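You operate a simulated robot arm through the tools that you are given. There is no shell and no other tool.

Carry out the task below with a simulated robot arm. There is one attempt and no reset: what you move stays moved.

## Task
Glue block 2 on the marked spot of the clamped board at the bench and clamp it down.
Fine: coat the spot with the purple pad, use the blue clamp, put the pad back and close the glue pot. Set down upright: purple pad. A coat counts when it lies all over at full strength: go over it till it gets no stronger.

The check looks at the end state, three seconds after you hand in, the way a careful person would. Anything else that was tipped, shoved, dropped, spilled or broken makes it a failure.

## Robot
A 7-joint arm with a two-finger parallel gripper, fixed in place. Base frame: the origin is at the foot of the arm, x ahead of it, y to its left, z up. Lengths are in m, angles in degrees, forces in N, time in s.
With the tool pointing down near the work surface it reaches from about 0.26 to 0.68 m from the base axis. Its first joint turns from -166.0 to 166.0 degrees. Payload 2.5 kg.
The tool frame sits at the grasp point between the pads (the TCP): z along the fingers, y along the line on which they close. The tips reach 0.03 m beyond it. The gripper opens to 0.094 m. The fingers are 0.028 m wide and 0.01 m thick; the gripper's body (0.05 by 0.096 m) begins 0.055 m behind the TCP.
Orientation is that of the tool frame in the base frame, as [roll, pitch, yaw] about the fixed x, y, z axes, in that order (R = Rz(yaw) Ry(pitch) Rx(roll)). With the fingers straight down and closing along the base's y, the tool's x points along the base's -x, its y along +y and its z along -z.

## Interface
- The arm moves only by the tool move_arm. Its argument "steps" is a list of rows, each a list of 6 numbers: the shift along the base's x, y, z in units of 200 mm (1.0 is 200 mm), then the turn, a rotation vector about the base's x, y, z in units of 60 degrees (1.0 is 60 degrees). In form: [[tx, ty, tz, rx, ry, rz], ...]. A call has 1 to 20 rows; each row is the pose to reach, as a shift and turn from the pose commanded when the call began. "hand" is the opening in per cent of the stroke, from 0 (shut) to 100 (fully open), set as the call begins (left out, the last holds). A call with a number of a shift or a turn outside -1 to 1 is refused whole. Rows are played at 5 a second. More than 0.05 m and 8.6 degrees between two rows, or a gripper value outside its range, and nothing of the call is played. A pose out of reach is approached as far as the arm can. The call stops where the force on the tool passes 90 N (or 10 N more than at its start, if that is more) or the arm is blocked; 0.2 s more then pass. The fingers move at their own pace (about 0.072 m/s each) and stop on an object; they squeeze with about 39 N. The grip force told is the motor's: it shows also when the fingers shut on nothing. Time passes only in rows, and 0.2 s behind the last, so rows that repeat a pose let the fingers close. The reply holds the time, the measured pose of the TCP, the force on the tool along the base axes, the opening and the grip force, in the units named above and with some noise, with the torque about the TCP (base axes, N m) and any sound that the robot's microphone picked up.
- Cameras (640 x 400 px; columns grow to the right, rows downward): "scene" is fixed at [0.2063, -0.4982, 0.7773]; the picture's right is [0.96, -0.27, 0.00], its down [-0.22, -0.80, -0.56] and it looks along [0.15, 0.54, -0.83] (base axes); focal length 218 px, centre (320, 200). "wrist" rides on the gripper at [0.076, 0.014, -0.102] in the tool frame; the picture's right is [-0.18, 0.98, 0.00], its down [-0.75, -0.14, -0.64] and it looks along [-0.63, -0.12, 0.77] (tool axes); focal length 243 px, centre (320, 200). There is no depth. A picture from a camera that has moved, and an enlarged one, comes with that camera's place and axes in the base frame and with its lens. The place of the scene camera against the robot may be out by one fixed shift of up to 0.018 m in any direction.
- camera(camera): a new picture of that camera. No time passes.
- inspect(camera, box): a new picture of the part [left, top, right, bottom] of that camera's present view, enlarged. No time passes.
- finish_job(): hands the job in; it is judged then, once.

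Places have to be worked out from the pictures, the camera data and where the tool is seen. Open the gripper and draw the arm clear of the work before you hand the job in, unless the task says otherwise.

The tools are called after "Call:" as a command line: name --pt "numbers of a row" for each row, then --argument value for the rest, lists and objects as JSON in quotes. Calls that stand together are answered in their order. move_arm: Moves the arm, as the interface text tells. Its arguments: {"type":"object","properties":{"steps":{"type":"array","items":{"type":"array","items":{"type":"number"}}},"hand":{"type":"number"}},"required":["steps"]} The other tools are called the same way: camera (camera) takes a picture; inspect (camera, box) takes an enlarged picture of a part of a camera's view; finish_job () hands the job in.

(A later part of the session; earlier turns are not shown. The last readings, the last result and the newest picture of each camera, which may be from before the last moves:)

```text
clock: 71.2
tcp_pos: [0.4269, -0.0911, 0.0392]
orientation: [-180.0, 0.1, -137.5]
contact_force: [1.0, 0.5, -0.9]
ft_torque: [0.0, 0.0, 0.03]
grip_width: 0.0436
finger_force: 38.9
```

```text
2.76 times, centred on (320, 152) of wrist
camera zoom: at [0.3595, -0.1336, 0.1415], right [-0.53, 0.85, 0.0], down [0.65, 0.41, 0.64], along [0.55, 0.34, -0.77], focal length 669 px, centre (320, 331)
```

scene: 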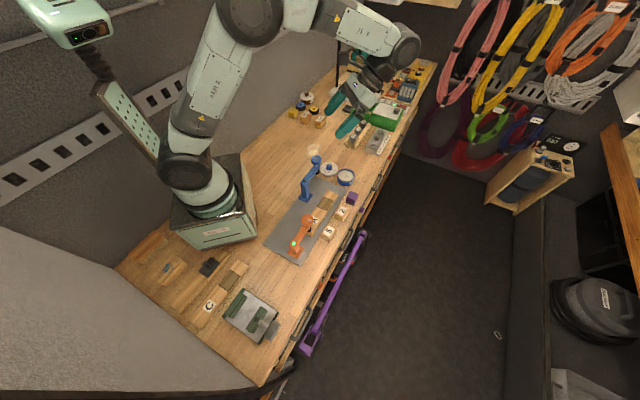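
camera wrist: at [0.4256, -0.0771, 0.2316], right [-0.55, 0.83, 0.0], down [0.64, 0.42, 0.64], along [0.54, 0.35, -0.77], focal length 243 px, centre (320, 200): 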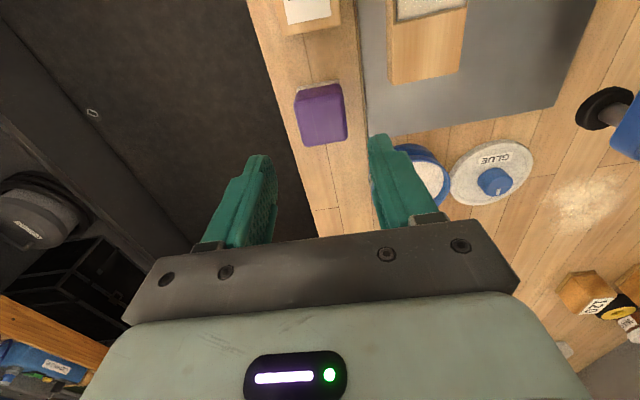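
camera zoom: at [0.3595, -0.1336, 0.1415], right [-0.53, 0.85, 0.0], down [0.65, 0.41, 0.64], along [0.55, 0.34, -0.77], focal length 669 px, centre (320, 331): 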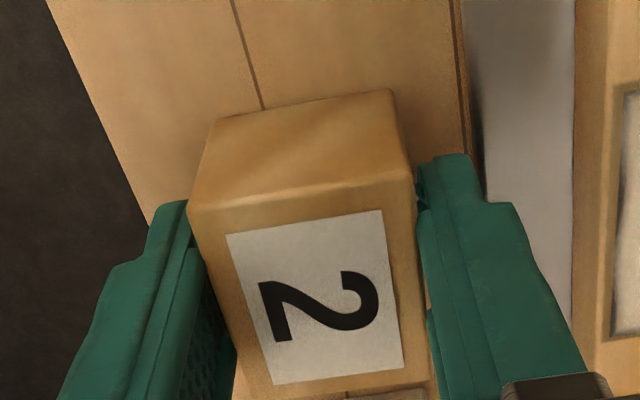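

Block 2 is gripped squarely. I lift it.

Call:
move_arm --pt "0 0 0.05 0 0 0" --pt "0 0 0.15 0 0 0" --pt "0 0 0.3 0 0 0" --pt "0 0 0.4 0 0 0" --pt "0 0 0.4 0 0 0"

Call:
inspect --camera "wrist" --box '[220, 80, 420, 225]'

Call:
inspect --camera "scene" --box '[315, 170, 375, 220]'

```text
clock: 72.4
tcp_pos: [0.4244, -0.0904, 0.1208]
orientation: [180.0, 0.0, -137.5]
contact_force: [0.4, -0.4, -0.9]
ft_torque: [0.0, 0.0, 0.02]
grip_width: 0.0435
finger_force: 39.4
```

```text
2.76 times, centred on (320, 152) of wrist
camera zoom: at [0.3579, -0.1329, 0.2224], right [-0.53, 0.85, 0.0], down [0.65, 0.4, 0.64], along [0.55, 0.34, -0.77], focal length 669 px, centre (320, 331)
```

zoom: 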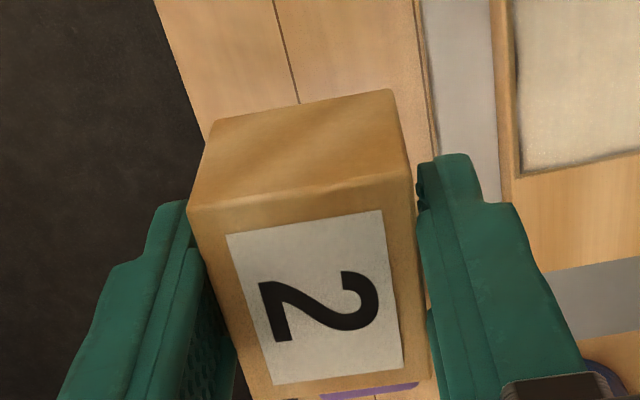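

```text
8.00 times, centred on (345, 195) of scene
camera zoom: at [0.2063, -0.4982, 0.7773], right [0.96, -0.27, 0.0], down [-0.22, -0.8, -0.56], along [0.15, 0.54, -0.83], focal length 1744 px, centre (120, 240)
```

zoom: 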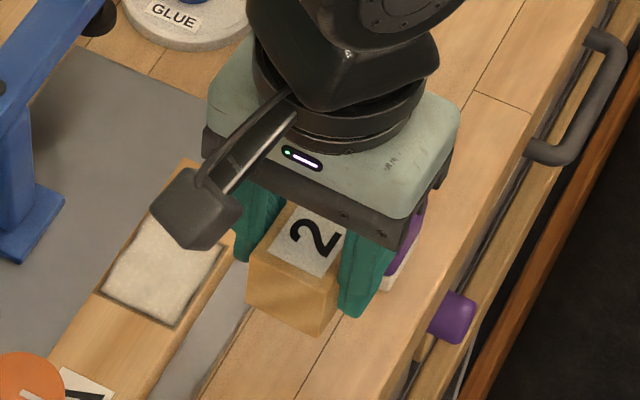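

I zoom on the far edge of the block to know exactly where its centre lies relative to the grasp point.

Call:
inspect --camera "wrist" --box '[260, 130, 380, 230]'

```text
4.00 times, centred on (320, 180) of wrist
camera zoom: at [0.3579, -0.1329, 0.2224], right [-0.53, 0.85, 0.0], down [0.65, 0.4, 0.64], along [0.55, 0.34, -0.77], focal length 970 px, centre (320, 280)
```

zoom: 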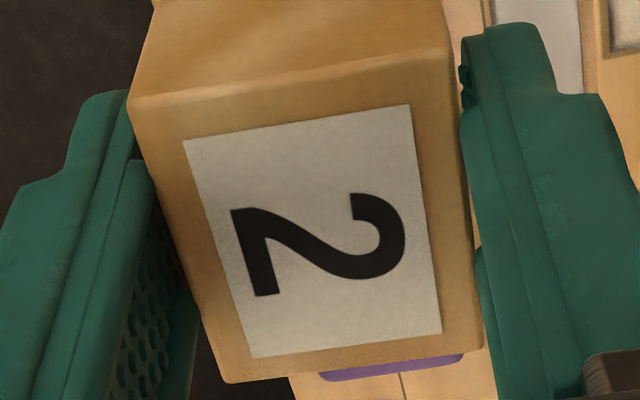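

The block is centred on the grasp point within 1 mm and aligned. I carry it over the spot with the yaw set to 45.2°.

Call:
move_arm --pt "-0.06 0.07 0.02 0 0 0.01" --pt "-0.13 0.15 0.02 0 0 0.02" --pt "-0.2 0.23 0.02 0 0 0.035" --pt "-0.2655 0.3095 0.02 0 0 0.045" --pt "-0.2655 0.3095 0.02 0 0 0.045"

Call:
inspect --camera "wrist" --box '[250, 40, 390, 160]'

Call:
inspect --camera "scene" --box '[295, 175, 345, 225]'

```text
clock: 73.6
tcp_pos: [0.3725, -0.0304, 0.1243]
orientation: [179.9, 0.1, -134.8]
contact_force: [0.0, 0.9, 0.0]
ft_torque: [0.0, 0.01, -0.02]
grip_width: 0.0433
finger_force: 38.8
```

```text
3.33 times, centred on (320, 100) of wrist
camera zoom: at [0.308, -0.0741, 0.2266], right [-0.57, 0.82, 0.0], down [0.63, 0.44, 0.64], along [0.53, 0.36, -0.77], focal length 809 px, centre (320, 533)
```

zoom: 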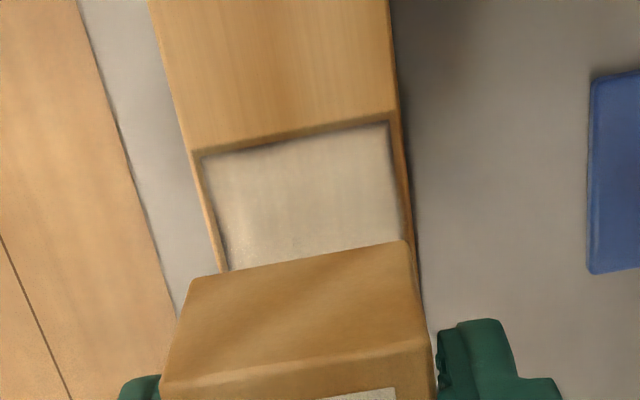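

```text
8.00 times, centred on (320, 200) of scene
camera zoom: at [0.2063, -0.4982, 0.7773], right [0.96, -0.27, 0.0], down [-0.22, -0.8, -0.56], along [0.15, 0.54, -0.83], focal length 1744 px, centre (320, 200)
```

zoom: 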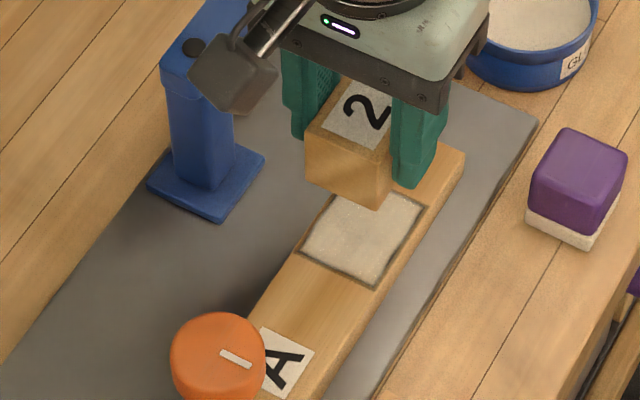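

The spot and block are aligned within about 1 mm. I apply a tiny correction and lower the block to just above the coat.

Call:
move_arm --pt "0.001 -0.005 -0.08 0 0 -0.007" --pt "0.001 -0.005 -0.17 0 0 -0.007" --pt "0.001 -0.005 -0.24 0 0 -0.007" --pt "0.001 -0.005 -0.275 0 0 -0.007" --pt "0.001 -0.005 -0.275 0 0 -0.007"

Call:
inspect --camera "wrist" --box '[250, 40, 390, 160]'

Call:
inspect --camera "scene" --box '[305, 185, 340, 217]'

```text
clock: 74.8
tcp_pos: [0.3731, -0.0311, 0.0703]
orientation: [180.0, 0.0, -135.3]
contact_force: [0.2, 0.0, -0.6]
ft_torque: [0.01, -0.01, -0.03]
grip_width: 0.0432
finger_force: 38.7
```

```text
3.33 times, centred on (320, 100) of wrist
camera zoom: at [0.3085, -0.0745, 0.1715], right [-0.56, 0.83, 0.0], down [0.63, 0.43, 0.64], along [0.53, 0.36, -0.77], focal length 809 px, centre (320, 533)
```

zoom: 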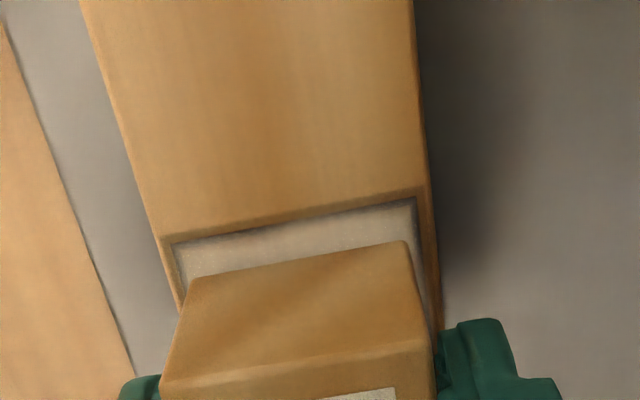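

```text
12.50 times, centred on (322, 201) of scene
camera zoom: at [0.2063, -0.4982, 0.7773], right [0.96, -0.27, 0.0], down [-0.22, -0.8, -0.56], along [0.15, 0.54, -0.83], focal length 2726 px, centre (289, 188)
```

zoom: 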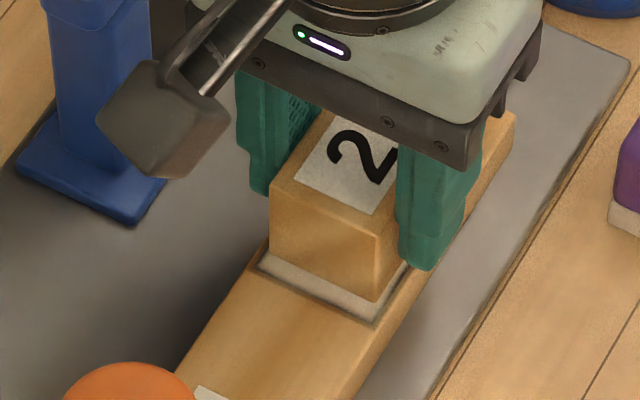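

Alignment looks good: centred across, about 1 mm long. I correct that and lower until contact.

Call:
move_arm --pt "-0.0035 -0.0035 0 0 0 0" --pt "-0.0035 -0.0035 -0.008 0 0 0" --pt "-0.0035 -0.0035 -0.015 0 0 0" --pt "-0.0035 -0.0035 -0.015 0 0 0"

```text
clock: 75.8
tcp_pos: [0.3723, -0.0304, 0.0695]
orientation: [-179.8, -0.1, -135.3]
contact_force: [-6.7, 1.4, 31.4]
ft_torque: [0.02, 0.2, 0.03]
grip_width: 0.0433
finger_force: 39.0
```

The block is seated with 31 N. I ease the pressure by about 0.8 mm and open the fingers slightly.

Call:
move_arm --pt "0 0 0.004 0 0 0" --pt "0 0 0.004 0 0 0"

Call:
inspect --camera "scene" --box '[305, 185, 340, 217]'

Call:
inspect --camera "wrist" --box '[250, 40, 390, 160]'

```text
clock: 76.4
tcp_pos: [0.3732, -0.0323, 0.0679]
orientation: [-180.0, 0.1, -135.3]
contact_force: [2.2, -1.2, 14.4]
ft_torque: [-0.1, -0.1, -0.02]
grip_width: 0.0433
finger_force: 38.7
```

```text
12.50 times, centred on (322, 201) of scene
camera zoom: at [0.2063, -0.4982, 0.7773], right [0.96, -0.27, 0.0], down [-0.22, -0.8, -0.56], along [0.15, 0.54, -0.83], focal length 2726 px, centre (289, 188)
```

zoom: 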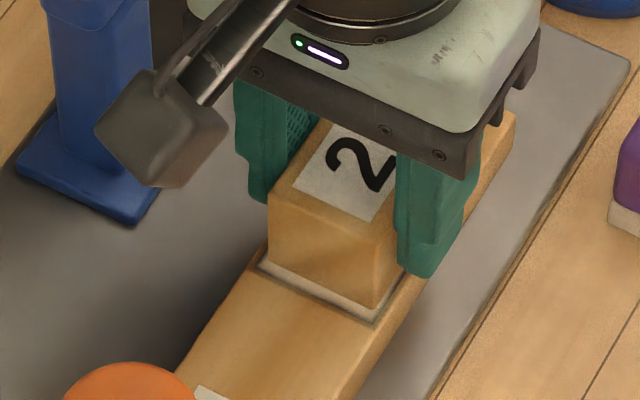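

```text
3.33 times, centred on (320, 100) of wrist
camera zoom: at [0.3076, -0.0756, 0.1689], right [-0.56, 0.83, 0.0], down [0.63, 0.43, 0.64], along [0.53, 0.36, -0.77], focal length 809 px, centre (320, 533)
```

zoom: 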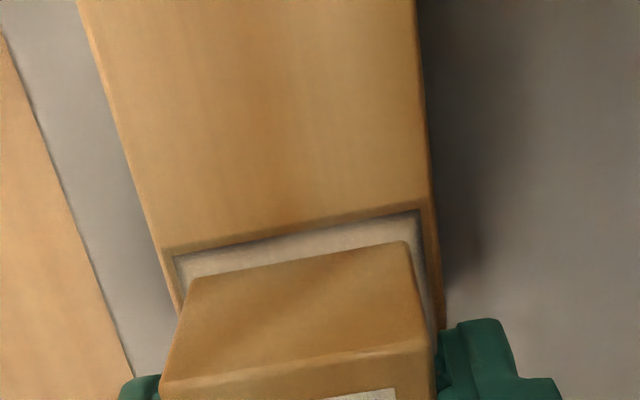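

The block sits centred on the spot with even margins. I release it by opening the fingers a little.

Call:
move_arm --pt "0 0 0.002 0 0 0" --pt "0 0 0.002 0 0 0" --pt "0 0 0.002 0 0 0" --pt "0 0 0.002 0 0 0" --hand 62

Call:
inspect --camera "wrist" --box '[220, 80, 420, 225]'

Call:
inspect --camera "scene" --box '[305, 185, 340, 217]'

```text
clock: 77.4
tcp_pos: [0.3733, -0.0315, 0.0687]
orientation: [180.0, 0.0, -135.1]
contact_force: [-0.1, -0.2, -0.2]
ft_torque: [-0.01, 0.0, -0.02]
grip_width: 0.058
finger_force: 0.0
```

```text
2.76 times, centred on (320, 152) of wrist
camera zoom: at [0.3074, -0.0755, 0.1693], right [-0.56, 0.83, 0.0], down [0.63, 0.43, 0.64], along [0.53, 0.36, -0.77], focal length 669 px, centre (320, 331)
```

zoom: 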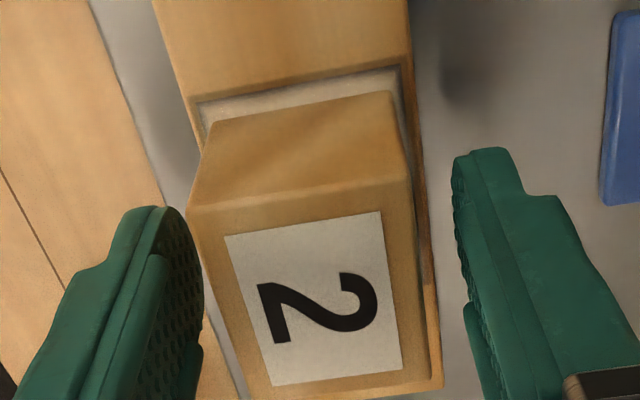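

```text
12.50 times, centred on (322, 201) of scene
camera zoom: at [0.2063, -0.4982, 0.7773], right [0.96, -0.27, 0.0], down [-0.22, -0.8, -0.56], along [0.15, 0.54, -0.83], focal length 2726 px, centre (289, 188)
```

zoom: 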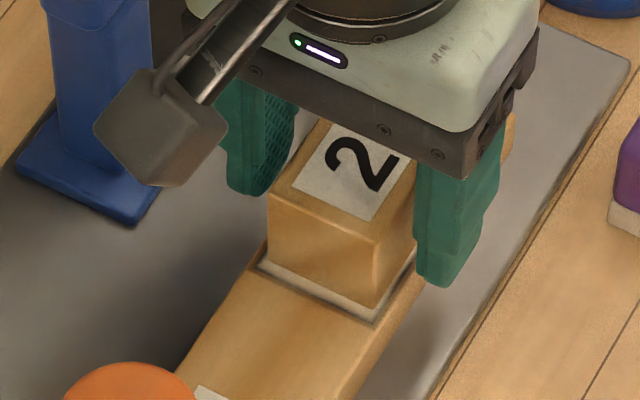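

Released cleanly; the block stays put. I rise straight up and check the block and clamp.

Call:
move_arm --pt "0 0 0.05 0 0 0" --pt "0 0 0.15 0 0 0" --pt "0 0 0.3 0 0 0" --pt "0 0 0.5 0 0 0" --pt "0 0 0.7 0 0 0" --pt "0 0 0.7 0 0 0"

Call:
camera --camera "wrist"

Call:
inspect --camera "scene" --box '[290, 150, 360, 220]'

```text
clock: 78.8
tcp_pos: [0.3734, -0.027, 0.207]
orientation: [180.0, 0.0, -135.2]
contact_force: [1.0, 0.2, 1.0]
ft_torque: [0.03, 0.02, -0.02]
grip_width: 0.0582
finger_force: 0.0
```

```text
taken
camera wrist: at [0.3083, -0.0717, 0.3081], right [-0.56, 0.83, 0.0], down [0.63, 0.43, 0.64], along [0.53, 0.36, -0.77], focal length 243 px, centre (320, 200)
```

wrist: 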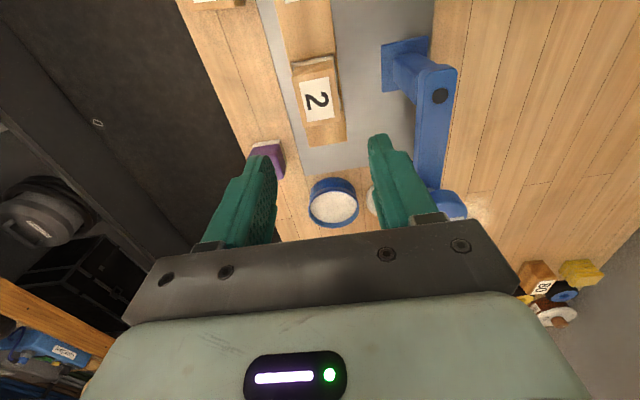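

```text
5.71 times, centred on (325, 185) of scene
camera zoom: at [0.2063, -0.4982, 0.7773], right [0.96, -0.27, 0.0], down [-0.22, -0.8, -0.56], along [0.15, 0.54, -0.83], focal length 1246 px, centre (291, 286)
```

zoom: 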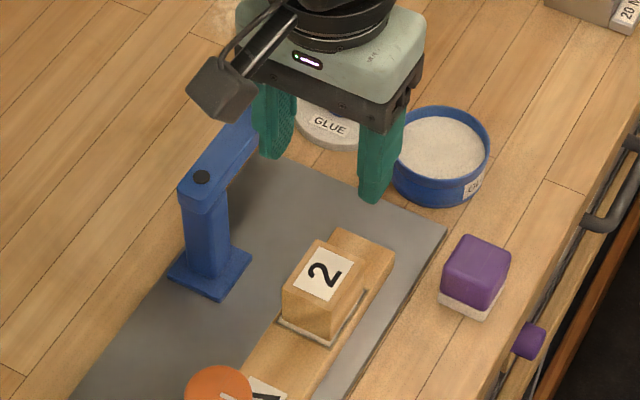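

Block 2 stands on the spot and the pad stands upright at its place. Next is the clamp. I move above the blue knob with the closing axis along x (45° more yaw) and the hand open, to look at it.

Call:
move_arm --pt "0 0.05 0.15 0 0 0.1" --pt "0 0.15 0.22 0 0 0.21" --pt "0 0.26 0.22 0 0 0.32" --pt "0 0.37 0.22 0 0 0.43" --pt "0 0.48 0.22 0 0 0.54" --pt "-0.004 0.57 0.22 0 0 0.65" --pt "-0.007 0.6565 0.22 0 0 0.753" --pt "-0.007 0.6565 0.22 0 0 0.753" --hand 80

Call:
camera --camera "wrist"

Call:
inspect --camera "scene" --box '[335, 180, 371, 212]'

Call:
inspect --camera "scene" --box '[290, 165, 350, 225]'

```text
clock: 80.6
tcp_pos: [0.3692, 0.1008, 0.2519]
orientation: [180.0, 0.0, -89.8]
contact_force: [-0.2, -0.2, -0.3]
ft_torque: [0.02, -0.01, 0.0]
grip_width: 0.0753
finger_force: 0.0
```

```text
taken
camera wrist: at [0.3554, 0.0235, 0.3532], right [-0.98, 0.18, 0.0], down [0.14, 0.75, 0.64], along [0.12, 0.63, -0.77], focal length 243 px, centre (320, 200)
```

wrist: 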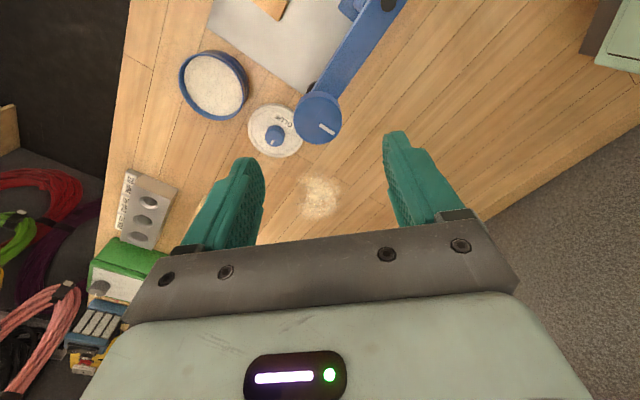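

```text
12.50 times, centred on (353, 196) of scene
camera zoom: at [0.2063, -0.4982, 0.7773], right [0.96, -0.27, 0.0], down [-0.22, -0.8, -0.56], along [0.15, 0.54, -0.83], focal length 2726 px, centre (-92, 250)
```

zoom: 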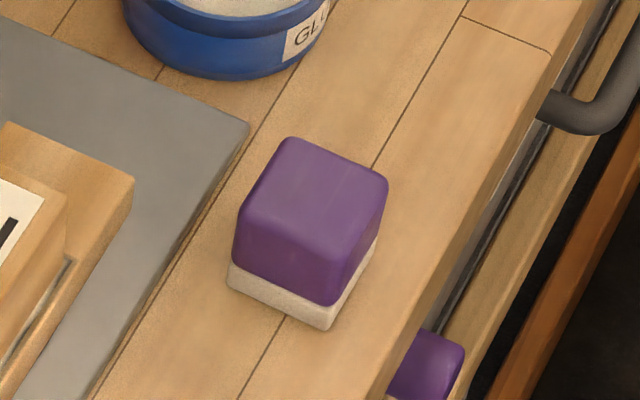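

```text
6.67 times, centred on (320, 195) of scene
camera zoom: at [0.2063, -0.4982, 0.7773], right [0.96, -0.27, 0.0], down [-0.22, -0.8, -0.56], along [0.15, 0.54, -0.83], focal length 1454 px, centre (320, 233)
```

zoom: 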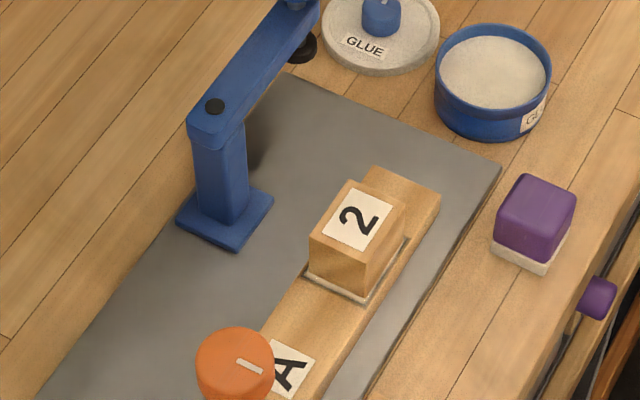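

The pad is nicely upright and the block sits well. I zoom in on the knob to refine its centre.

Call:
inspect --camera "wrist" --box '[270, 60, 370, 160]'

Call:
inspect --camera "scene" --box '[300, 145, 340, 180]'

```text
4.00 times, centred on (320, 110) of wrist
camera zoom: at [0.3554, 0.0235, 0.3532], right [-0.98, 0.18, 0.0], down [0.14, 0.75, 0.64], along [0.12, 0.63, -0.77], focal length 970 px, centre (320, 560)
```

zoom: 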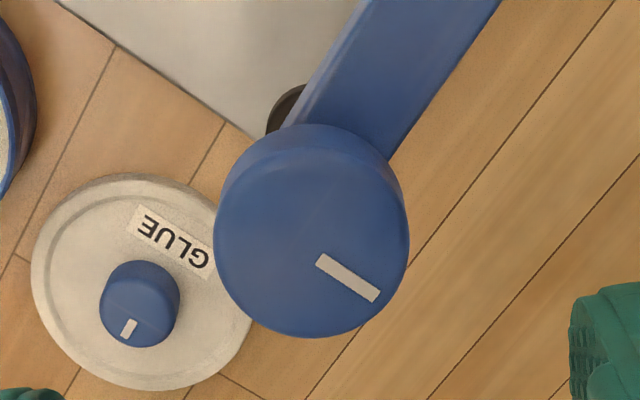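

```text
11.43 times, centred on (320, 162) of scene
camera zoom: at [0.2063, -0.4982, 0.7773], right [0.96, -0.27, 0.0], down [-0.22, -0.8, -0.56], along [0.15, 0.54, -0.83], focal length 2492 px, centre (320, 629)
```

zoom: 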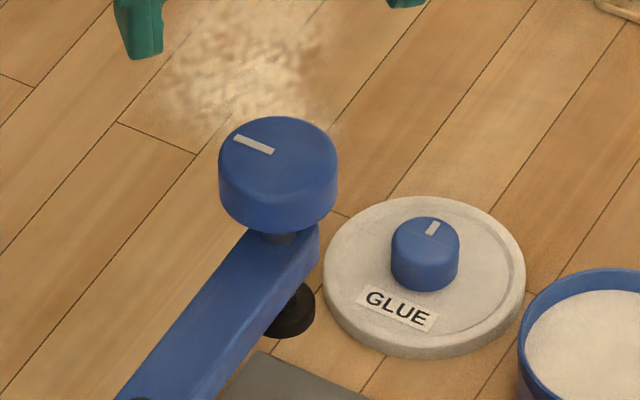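

The knob centre is near (0.371,0.102) with its top at z≈0.155. I descend with the fingers open on either side of it, keeping the tips above the clamp arm.

Call:
move_arm --pt "0.0095 0.0125 -0.1 0 0 0" --pt "0.0095 0.0125 -0.22 0 0 0" --pt "0.0095 0.0125 -0.34 0 0 0" --pt "0.0095 0.0125 -0.43 0 0 0" --pt "0.0095 0.0125 -0.471 0 0 0" --pt "0.0095 0.0125 -0.471 0 0 0"

Call:
camera --camera "wrist"

Call:
inspect --camera "scene" --box '[295, 145, 345, 195]'

```text
clock: 82.0
tcp_pos: [0.3714, 0.1038, 0.1574]
orientation: [180.0, 0.0, -89.9]
contact_force: [0.9, 0.2, 0.8]
ft_torque: [-0.02, -0.02, -0.02]
grip_width: 0.0753
finger_force: 0.1
```

```text
taken
camera wrist: at [0.3571, 0.0266, 0.2594], right [-0.98, 0.18, 0.0], down [0.14, 0.75, 0.64], along [0.12, 0.63, -0.77], focal length 243 px, centre (320, 200)
```

wrist: 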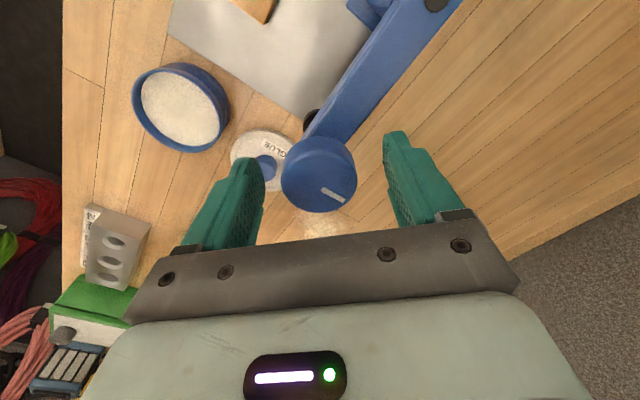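

```text
8.00 times, centred on (320, 170) of scene
camera zoom: at [0.2063, -0.4982, 0.7773], right [0.96, -0.27, 0.0], down [-0.22, -0.8, -0.56], along [0.15, 0.54, -0.83], focal length 1744 px, centre (320, 440)
```

zoom: 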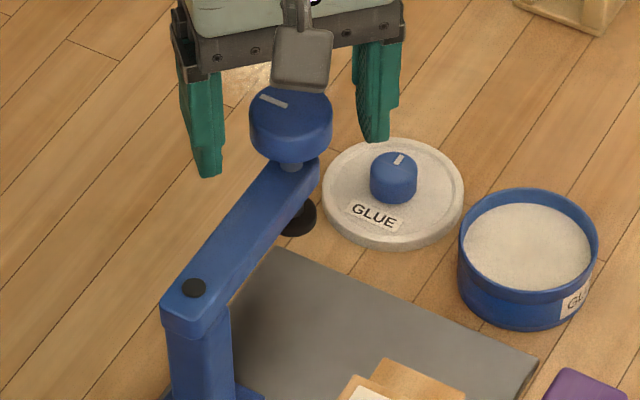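

I zoom to check the knob's centring between the fingers before closing.

Call:
inspect --camera "wrist" --box '[250, 110, 390, 230]'

```text
3.33 times, centred on (320, 170) of wrist
camera zoom: at [0.3571, 0.0266, 0.2594], right [-0.98, 0.18, 0.0], down [0.14, 0.75, 0.64], along [0.12, 0.63, -0.77], focal length 809 px, centre (320, 300)
```

zoom: 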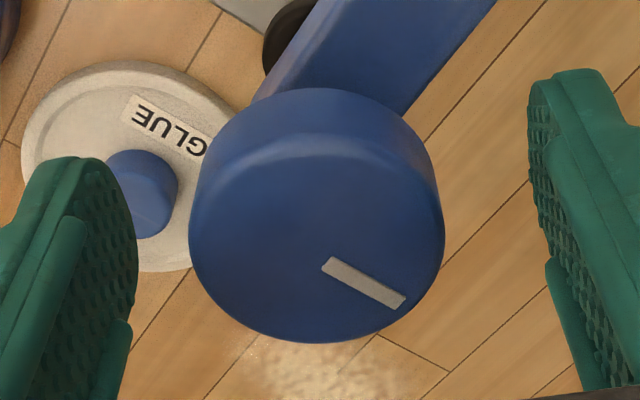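

The knob centre is about 1.5 mm nearer the camera than the grasp point. I shift by that and close on the knob.

Call:
move_arm --pt "0 -0.0075 0 0 0 0" --pt "0 -0.0075 0 0 0 0"

Call:
move_arm --pt "0 0 0 0 0 0" --pt "0 0 0 0 0 0" --pt "0 0 0 0 0 0" --pt "0 0 0 0 0 0" --hand 0

Call:
inspect --camera "wrist" --box '[250, 110, 390, 230]'

Call:
inspect --camera "scene" --box '[295, 145, 345, 195]'

```text
clock: 82.6
tcp_pos: [0.3711, 0.1017, 0.1578]
orientation: [-180.0, 0.1, -90.1]
contact_force: [0.3, -0.1, -0.2]
ft_torque: [0.03, -0.03, -0.03]
grip_width: 0.0751
finger_force: 0.0
```

```text
clock: 83.6
tcp_pos: [0.3717, 0.1014, 0.1588]
orientation: [-179.9, 0.0, -90.0]
contact_force: [11.0, 0.3, -2.7]
ft_torque: [-0.04, -0.21, 0.0]
grip_width: 0.0407
finger_force: 44.8
```

```text
3.33 times, centred on (320, 170) of wrist
camera zoom: at [0.3574, 0.0249, 0.2596], right [-0.98, 0.18, 0.0], down [0.14, 0.75, 0.64], along [0.12, 0.63, -0.77], focal length 809 px, centre (320, 300)
```

zoom: 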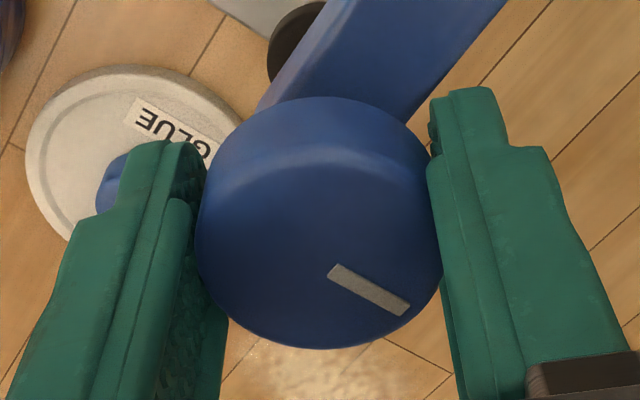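

```text
8.00 times, centred on (320, 170) of scene
camera zoom: at [0.2063, -0.4982, 0.7773], right [0.96, -0.27, 0.0], down [-0.22, -0.8, -0.56], along [0.15, 0.54, -0.83], focal length 1744 px, centre (320, 440)
```

zoom: 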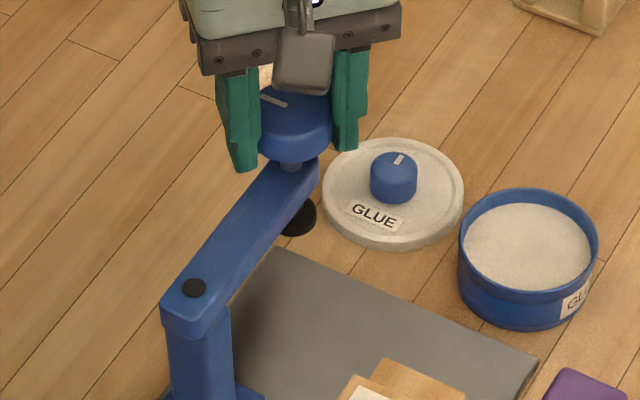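

The knob is held at 40.7 mm. I start the swing with a small arc of 12° about the pivot (0.304,0.037), turning the tool with the arm and watching the forces.

Call:
move_arm --pt "0.0159 -0.018 0 0 0 -0.05" --pt "0.0317 -0.037 0 0 0 -0.1" --pt "0.0455 -0.0567 0 0 0 -0.15" --pt "0.0594 -0.0771 0 0 0 -0.2" --pt "0.0594 -0.0771 0 0 0 -0.2"

Call:
inspect --camera "scene" --box '[285, 145, 345, 205]'

Call:
inspect --camera "wrist" --box '[250, 60, 430, 230]'

```text
clock: 84.8
tcp_pos: [0.3865, 0.086, 0.1575]
orientation: [-179.9, 0.1, -102.1]
contact_force: [6.8, 8.4, 5.7]
ft_torque: [0.39, -0.13, -0.26]
grip_width: 0.0406
finger_force: 44.9
```

```text
6.67 times, centred on (315, 175) of scene
camera zoom: at [0.2063, -0.4982, 0.7773], right [0.96, -0.27, 0.0], down [-0.22, -0.8, -0.56], along [0.15, 0.54, -0.83], focal length 1454 px, centre (353, 367)
```

zoom: 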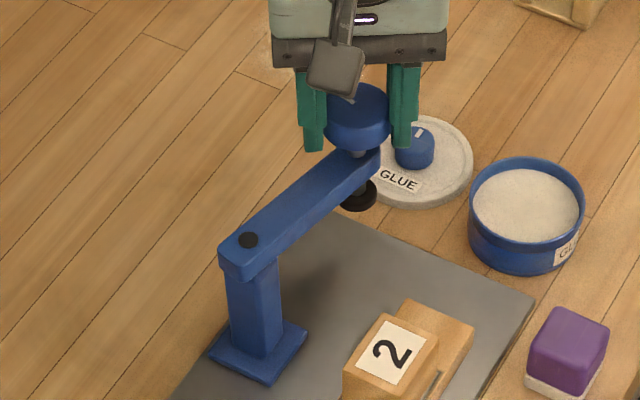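

```text
2.35 times, centred on (340, 145) of wrist
camera zoom: at [0.3543, 0.0137, 0.2592], right [-0.92, 0.39, 0.0], down [0.3, 0.71, 0.64], along [0.25, 0.59, -0.77], focal length 571 px, centre (273, 329)
```

zoom: 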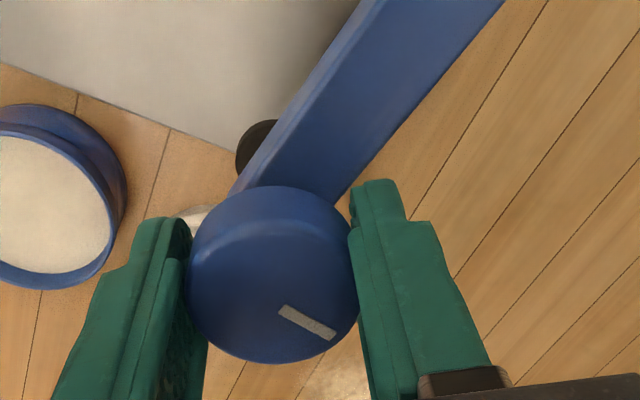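

The arm swings smoothly with the tool and the post stays still. A small outward pull suggests a slightly larger radius, so I add 0.7 mm and continue to 60°.

Call:
move_arm --pt "0.014 -0.0206 0 0 0 -0.05" --pt "0.0267 -0.0412 0 0 0 -0.1" --pt "0.0365 -0.0636 0 0 0 -0.15" --pt "0.0456 -0.0865 0 0 0 -0.2" --pt "0.0529 -0.11 0 0 0 -0.25" --pt "0.0596 -0.1335 0 0 0 -0.3" --pt "0.0645 -0.1575 0 0 0 -0.35" --pt "0.0687 -0.1818 0 0 0 -0.4" --pt "0.071 -0.2062 0 0 0 -0.45" --pt "0.0726 -0.2308 0 0 0 -0.5" --pt "0.0724 -0.2553 0 0 0 -0.55" --pt "0.0714 -0.2798 0 0 0 -0.6" --pt "0.0687 -0.3042 0 0 0 -0.65" --pt "0.0651 -0.3285 0 0 0 -0.7" --pt "0.0598 -0.3525 0 0 0 -0.75" --pt "0.0537 -0.3763 0 0 0 -0.8" --pt "0.0537 -0.3763 0 0 0 -0.8"

Call:
inspect --camera "scene" --box '[285, 155, 345, 215]'

Call:
camera --camera "wrist"

```text
clock: 88.4
tcp_pos: [0.395, 0.01, 0.1577]
orientation: [180.0, -0.1, -150.1]
contact_force: [-1.1, 4.9, 13.3]
ft_torque: [0.35, -0.39, -0.32]
grip_width: 0.0408
finger_force: 45.2
```

```text
6.67 times, centred on (315, 185) of scene
camera zoom: at [0.2063, -0.4982, 0.7773], right [0.96, -0.27, 0.0], down [-0.22, -0.8, -0.56], along [0.15, 0.54, -0.83], focal length 1454 px, centre (353, 300)
```

zoom: 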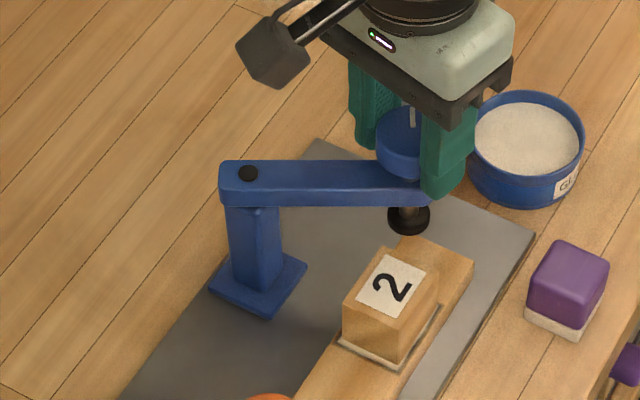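

```text
taken
camera wrist: at [0.3212, -0.0162, 0.2588], right [-0.33, 0.94, 0.0], down [0.72, 0.25, 0.64], along [0.61, 0.21, -0.77], focal length 243 px, centre (320, 200)
```

wrist: 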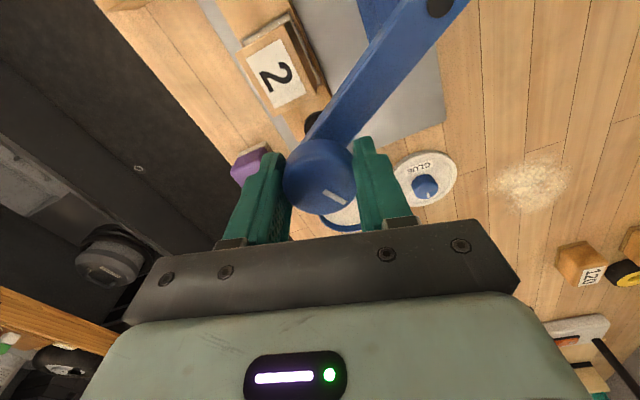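

The foot clears the block by about 7 mm and the swing is smooth. I complete the last 28.5° to bring the foot over block 2.

Call:
move_arm --pt "-0.008 -0.0235 0 0 0 -0.05" --pt "-0.0167 -0.0465 0 0 0 -0.1" --pt "-0.027 -0.069 0 0 0 -0.15" --pt "-0.0382 -0.0909 0 0 0 -0.2" --pt "-0.0507 -0.1123 0 0 0 -0.25" --pt "-0.0641 -0.1329 0 0 0 -0.3" --pt "-0.0788 -0.1527 0 0 0 -0.35" --pt "-0.0944 -0.1719 0 0 0 -0.4" --pt "-0.1068 -0.1857 0 0 0 -0.4375" --pt "-0.1196 -0.199 0 0 0 -0.475" --pt "-0.1196 -0.199 0 0 0 -0.475"

Call:
inspect --camera "scene" --box '[290, 165, 345, 220]'

Call:
camera --camera "wrist"

```text
clock: 90.8
tcp_pos: [0.371, -0.029, 0.157]
orientation: [-179.9, 0.0, -178.5]
contact_force: [-3.0, 2.6, 14.0]
ft_torque: [0.12, -0.44, -0.18]
grip_width: 0.0408
finger_force: 45.0
```

```text
7.27 times, centred on (318, 192) of scene
camera zoom: at [0.2063, -0.4982, 0.7773], right [0.96, -0.27, 0.0], down [-0.22, -0.8, -0.56], along [0.15, 0.54, -0.83], focal length 1586 px, centre (338, 254)
```

zoom: 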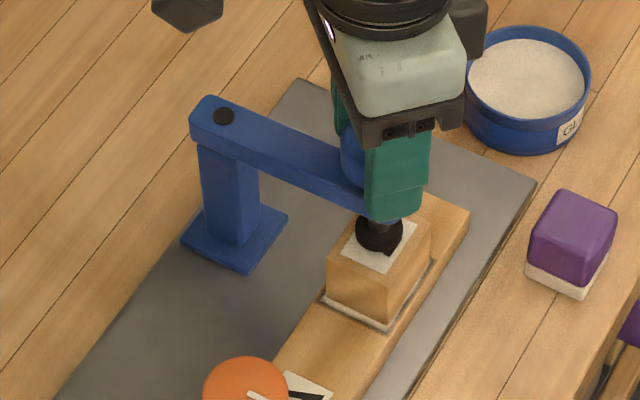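

```text
taken
camera wrist: at [0.2943, -0.0178, 0.2588], right [0.16, 0.99, 0.0], down [0.76, -0.12, 0.64], along [0.63, -0.1, -0.77], focal length 243 px, centre (320, 200)
```

wrist: 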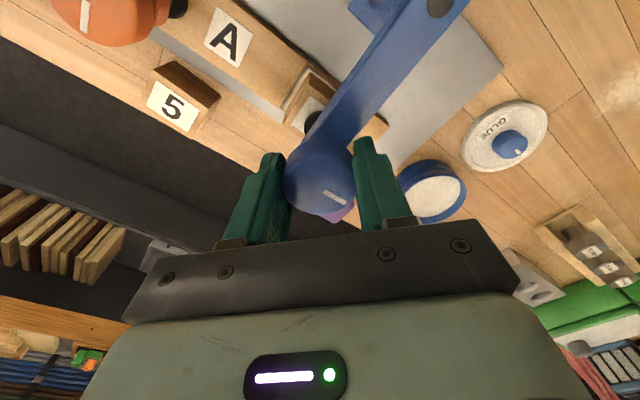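

The foot is over the middle of block 2. I turn the knob clockwise by 60° while holding its position, then check the foot's height.

Call:
move_arm --pt "0 0 0 0 0 -0.12" --pt "0 0 0 0 0 -0.24" --pt "0 0 0 0 0 -0.36" --pt "0 0 0 0 0 -0.48" --pt "0 0 0 0 0 -0.6" --pt "0 0 0 0 0 -0.72" --pt "0 0 0 0 0 -0.84" --pt "0 0 0 0 0 -0.96" --pt "0 0 0 0 0 -1.0" --pt "0 0 0 0 0 -1.0"

Call:
inspect --camera "scene" --box '[290, 165, 345, 220]'

Call:
camera --camera "wrist"

```text
clock: 93.0
tcp_pos: [0.371, -0.029, 0.1584]
orientation: [179.9, 0.0, 121.5]
contact_force: [15.7, 16.5, -30.7]
ft_torque: [0.3, -0.14, 0.06]
grip_width: 0.041
finger_force: 45.0
```

```text
7.27 times, centred on (318, 192) of scene
camera zoom: at [0.2063, -0.4982, 0.7773], right [0.96, -0.27, 0.0], down [-0.22, -0.8, -0.56], along [0.15, 0.54, -0.83], focal length 1586 px, centre (338, 254)
```

zoom: 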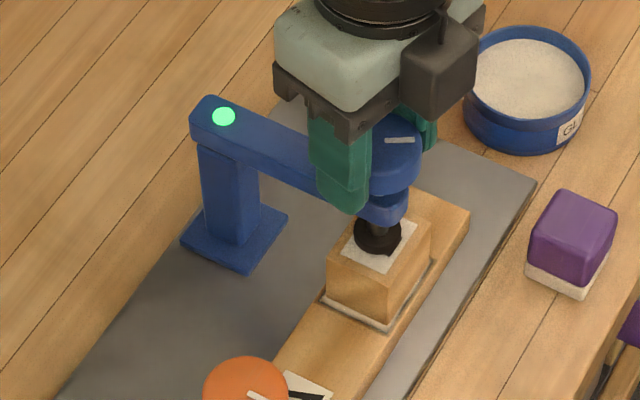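

```text
taken
camera wrist: at [0.3429, 0.0429, 0.2593], right [0.93, 0.36, 0.0], down [0.27, -0.72, 0.64], along [0.23, -0.6, -0.77], focal length 243 px, centre (320, 200)
```

wrist: 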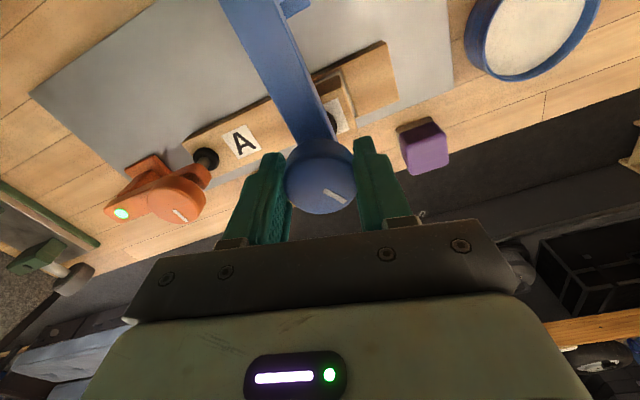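

The blue clamp's lamp turned green after this 60° turn. I zoom in to see whether the foot really presses on the block.

Call:
inspect --camera "scene" --box '[310, 185, 335, 210]'

Call:
inspect --camera "wrist" --box '[270, 60, 400, 150]'

```text
16.00 times, centred on (322, 198) of scene
camera zoom: at [0.2063, -0.4982, 0.7773], right [0.96, -0.27, 0.0], down [-0.22, -0.8, -0.56], along [0.15, 0.54, -0.83], focal length 3489 px, centre (280, 240)
```

zoom: 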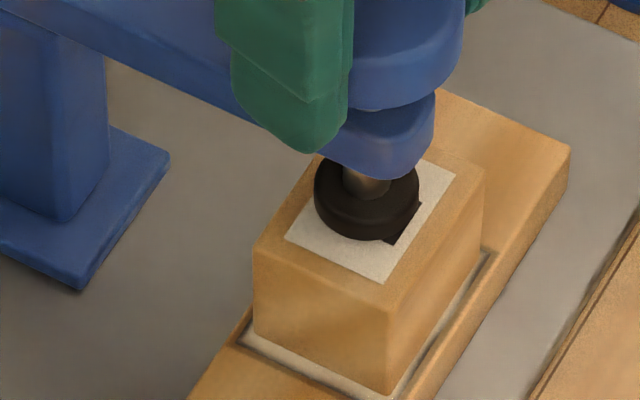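

```text
4.44 times, centred on (335, 105) of wrist
camera zoom: at [0.3429, 0.0429, 0.2593], right [0.93, 0.36, 0.0], down [0.27, -0.72, 0.64], along [0.23, -0.6, -0.77], focal length 1078 px, centre (253, 622)
```

zoom: 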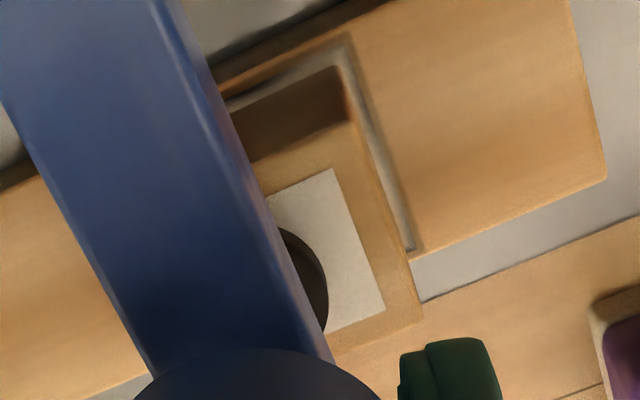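

The foot is at the block's top within my measuring error, and the lamp is green. I turn a further 12° gently and watch the torque to make sure it is tight.

Call:
move_arm --pt "0 0 -0.004 0 0 -0.05" --pt "0 0 -0.008 0 0 -0.1" --pt "0 0 -0.012 0 0 -0.15" --pt "0 0 -0.015 0 0 -0.2" --pt "0 0 -0.015 0 0 -0.2"

Call:
inspect --camera "scene" --box '[310, 185, 335, 210]'

Call:
inspect --camera "wrist" --box '[250, 110, 390, 230]'

```text
clock: 94.2
tcp_pos: [0.3725, -0.0281, 0.155]
orientation: [179.9, 0.0, 109.4]
contact_force: [8.2, 20.3, 15.8]
ft_torque: [0.91, -0.05, 0.01]
grip_width: 0.0405
finger_force: 44.8
```

```text
16.00 times, centred on (322, 198) of scene
camera zoom: at [0.2063, -0.4982, 0.7773], right [0.96, -0.27, 0.0], down [-0.22, -0.8, -0.56], along [0.15, 0.54, -0.83], focal length 3489 px, centre (280, 240)
```

zoom: 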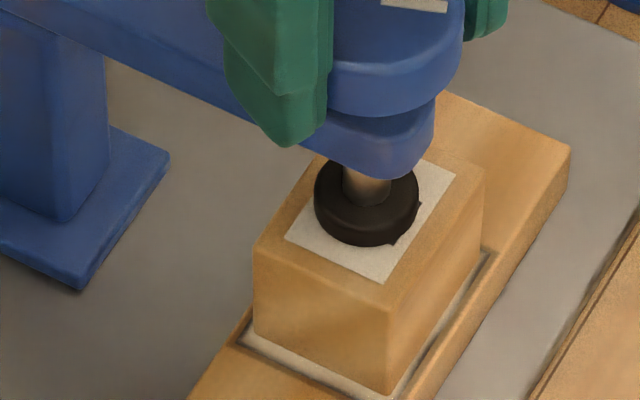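

```text
3.33 times, centred on (320, 170) of wrist
camera zoom: at [0.359, 0.0473, 0.2566], right [0.99, 0.15, 0.0], down [0.12, -0.76, 0.64], along [0.1, -0.63, -0.77], focal length 809 px, centre (320, 300)
```

zoom: 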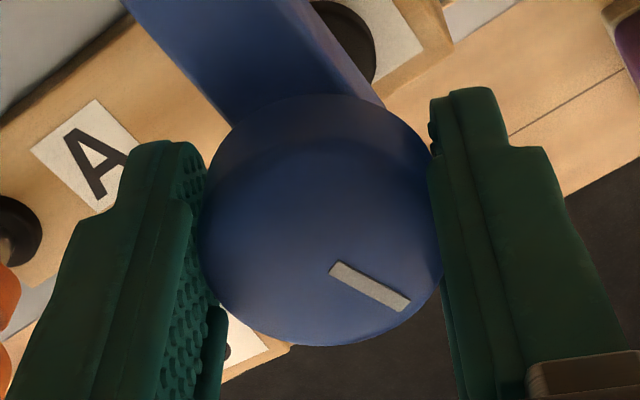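

The foot moved down a touch more and torque is still low. I check the lamp and turn a further 18°.

Call:
move_arm --pt "0 0 0 0 0 -0.05" --pt "0 0 0 0 0 -0.1" --pt "0 0 0 0 0 -0.15" --pt "0 0 0 0 0 -0.2" --pt "0 0 0 0 0 -0.25" --pt "0 0 0 0 0 -0.3" --pt "0 0 0 0 0 -0.3"

Call:
inspect --camera "scene" --box '[295, 170, 340, 215]'

Call:
inspect --camera "scene" --box '[310, 185, 335, 210]'

Call:
inspect --camera "wrist" --box '[250, 110, 390, 230]'

```text
clock: 95.8
tcp_pos: [0.3718, -0.0292, 0.1541]
orientation: [179.8, 0.0, 91.5]
contact_force: [21.1, 25.5, 12.8]
ft_torque: [0.67, -0.46, 0.06]
grip_width: 0.0404
finger_force: 45.1
```

```text
8.89 times, centred on (318, 192) of scene
camera zoom: at [0.2063, -0.4982, 0.7773], right [0.96, -0.27, 0.0], down [-0.22, -0.8, -0.56], along [0.15, 0.54, -0.83], focal length 1938 px, centre (342, 267)
```

zoom: 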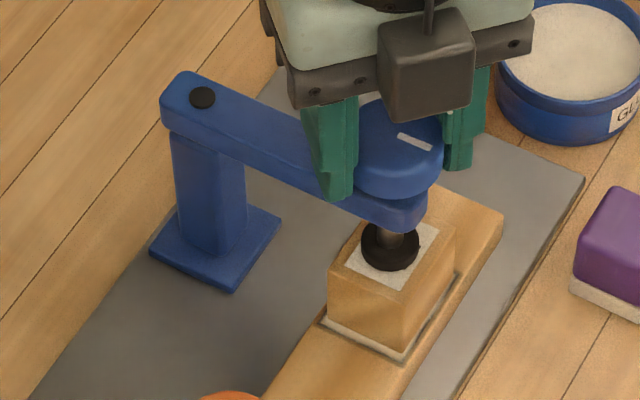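

```text
16.00 times, centred on (322, 198) of scene
camera zoom: at [0.2063, -0.4982, 0.7773], right [0.96, -0.27, 0.0], down [-0.22, -0.8, -0.56], along [0.15, 0.54, -0.83], focal length 3489 px, centre (280, 240)
```

zoom: 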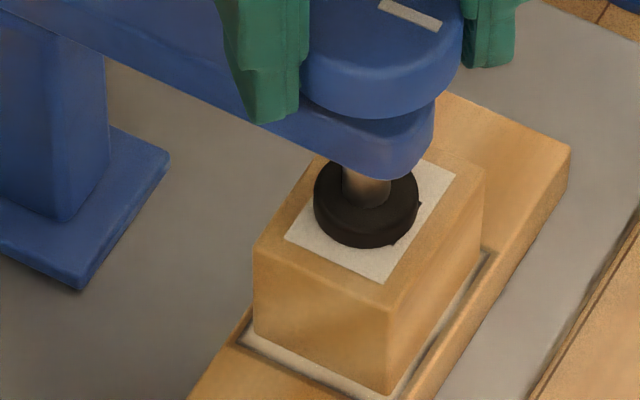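

```text
3.33 times, centred on (320, 170) of wrist
camera zoom: at [0.3835, 0.0471, 0.256], right [0.99, -0.16, 0.0], down [-0.12, -0.76, 0.64], along [-0.1, -0.63, -0.77], focal length 809 px, centre (320, 300)
```

zoom: 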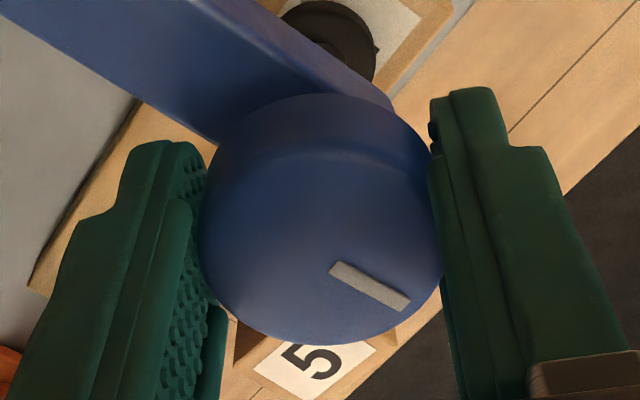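

The lamp went out once I stopped holding the knob up, so the earlier green came from my grip and the foot is not yet pressing. The foot does descend when turned clockwise. I release, raise, and will regrasp with fresh wrist travel.

Call:
move_arm --pt "0 0 0 0 0 0" --pt "0 0 0 0 0 0" --pt "0 0 0 0 0 0" --pt "0 0 0 0 0 0" --hand 75

Call:
inspect --camera "scene" --box '[295, 170, 340, 215]'

Call:
inspect --camera "wrist" --box '[250, 110, 390, 230]'

```text
clock: 96.8
tcp_pos: [0.3711, -0.0291, 0.1531]
orientation: [179.9, -0.1, 91.5]
contact_force: [-0.9, -0.2, -0.3]
ft_torque: [-0.01, 0.0, -0.02]
grip_width: 0.0705
finger_force: 0.0
```

```text
8.89 times, centred on (318, 192) of scene
camera zoom: at [0.2063, -0.4982, 0.7773], right [0.96, -0.27, 0.0], down [-0.22, -0.8, -0.56], along [0.15, 0.54, -0.83], focal length 1938 px, centre (342, 267)
```

zoom: 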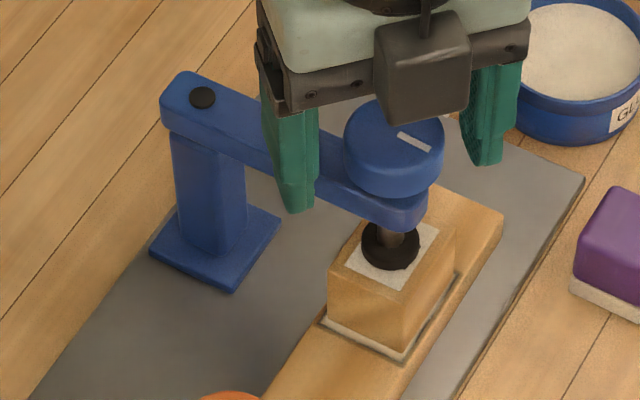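

```text
3.33 times, centred on (320, 170) of wrist
camera zoom: at [0.3822, 0.0465, 0.2552], right [0.99, -0.16, 0.0], down [-0.12, -0.76, 0.64], along [-0.1, -0.63, -0.77], focal length 809 px, centre (320, 300)
```

zoom: 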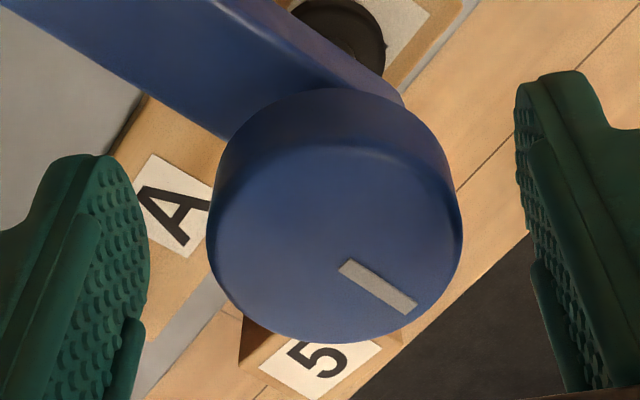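

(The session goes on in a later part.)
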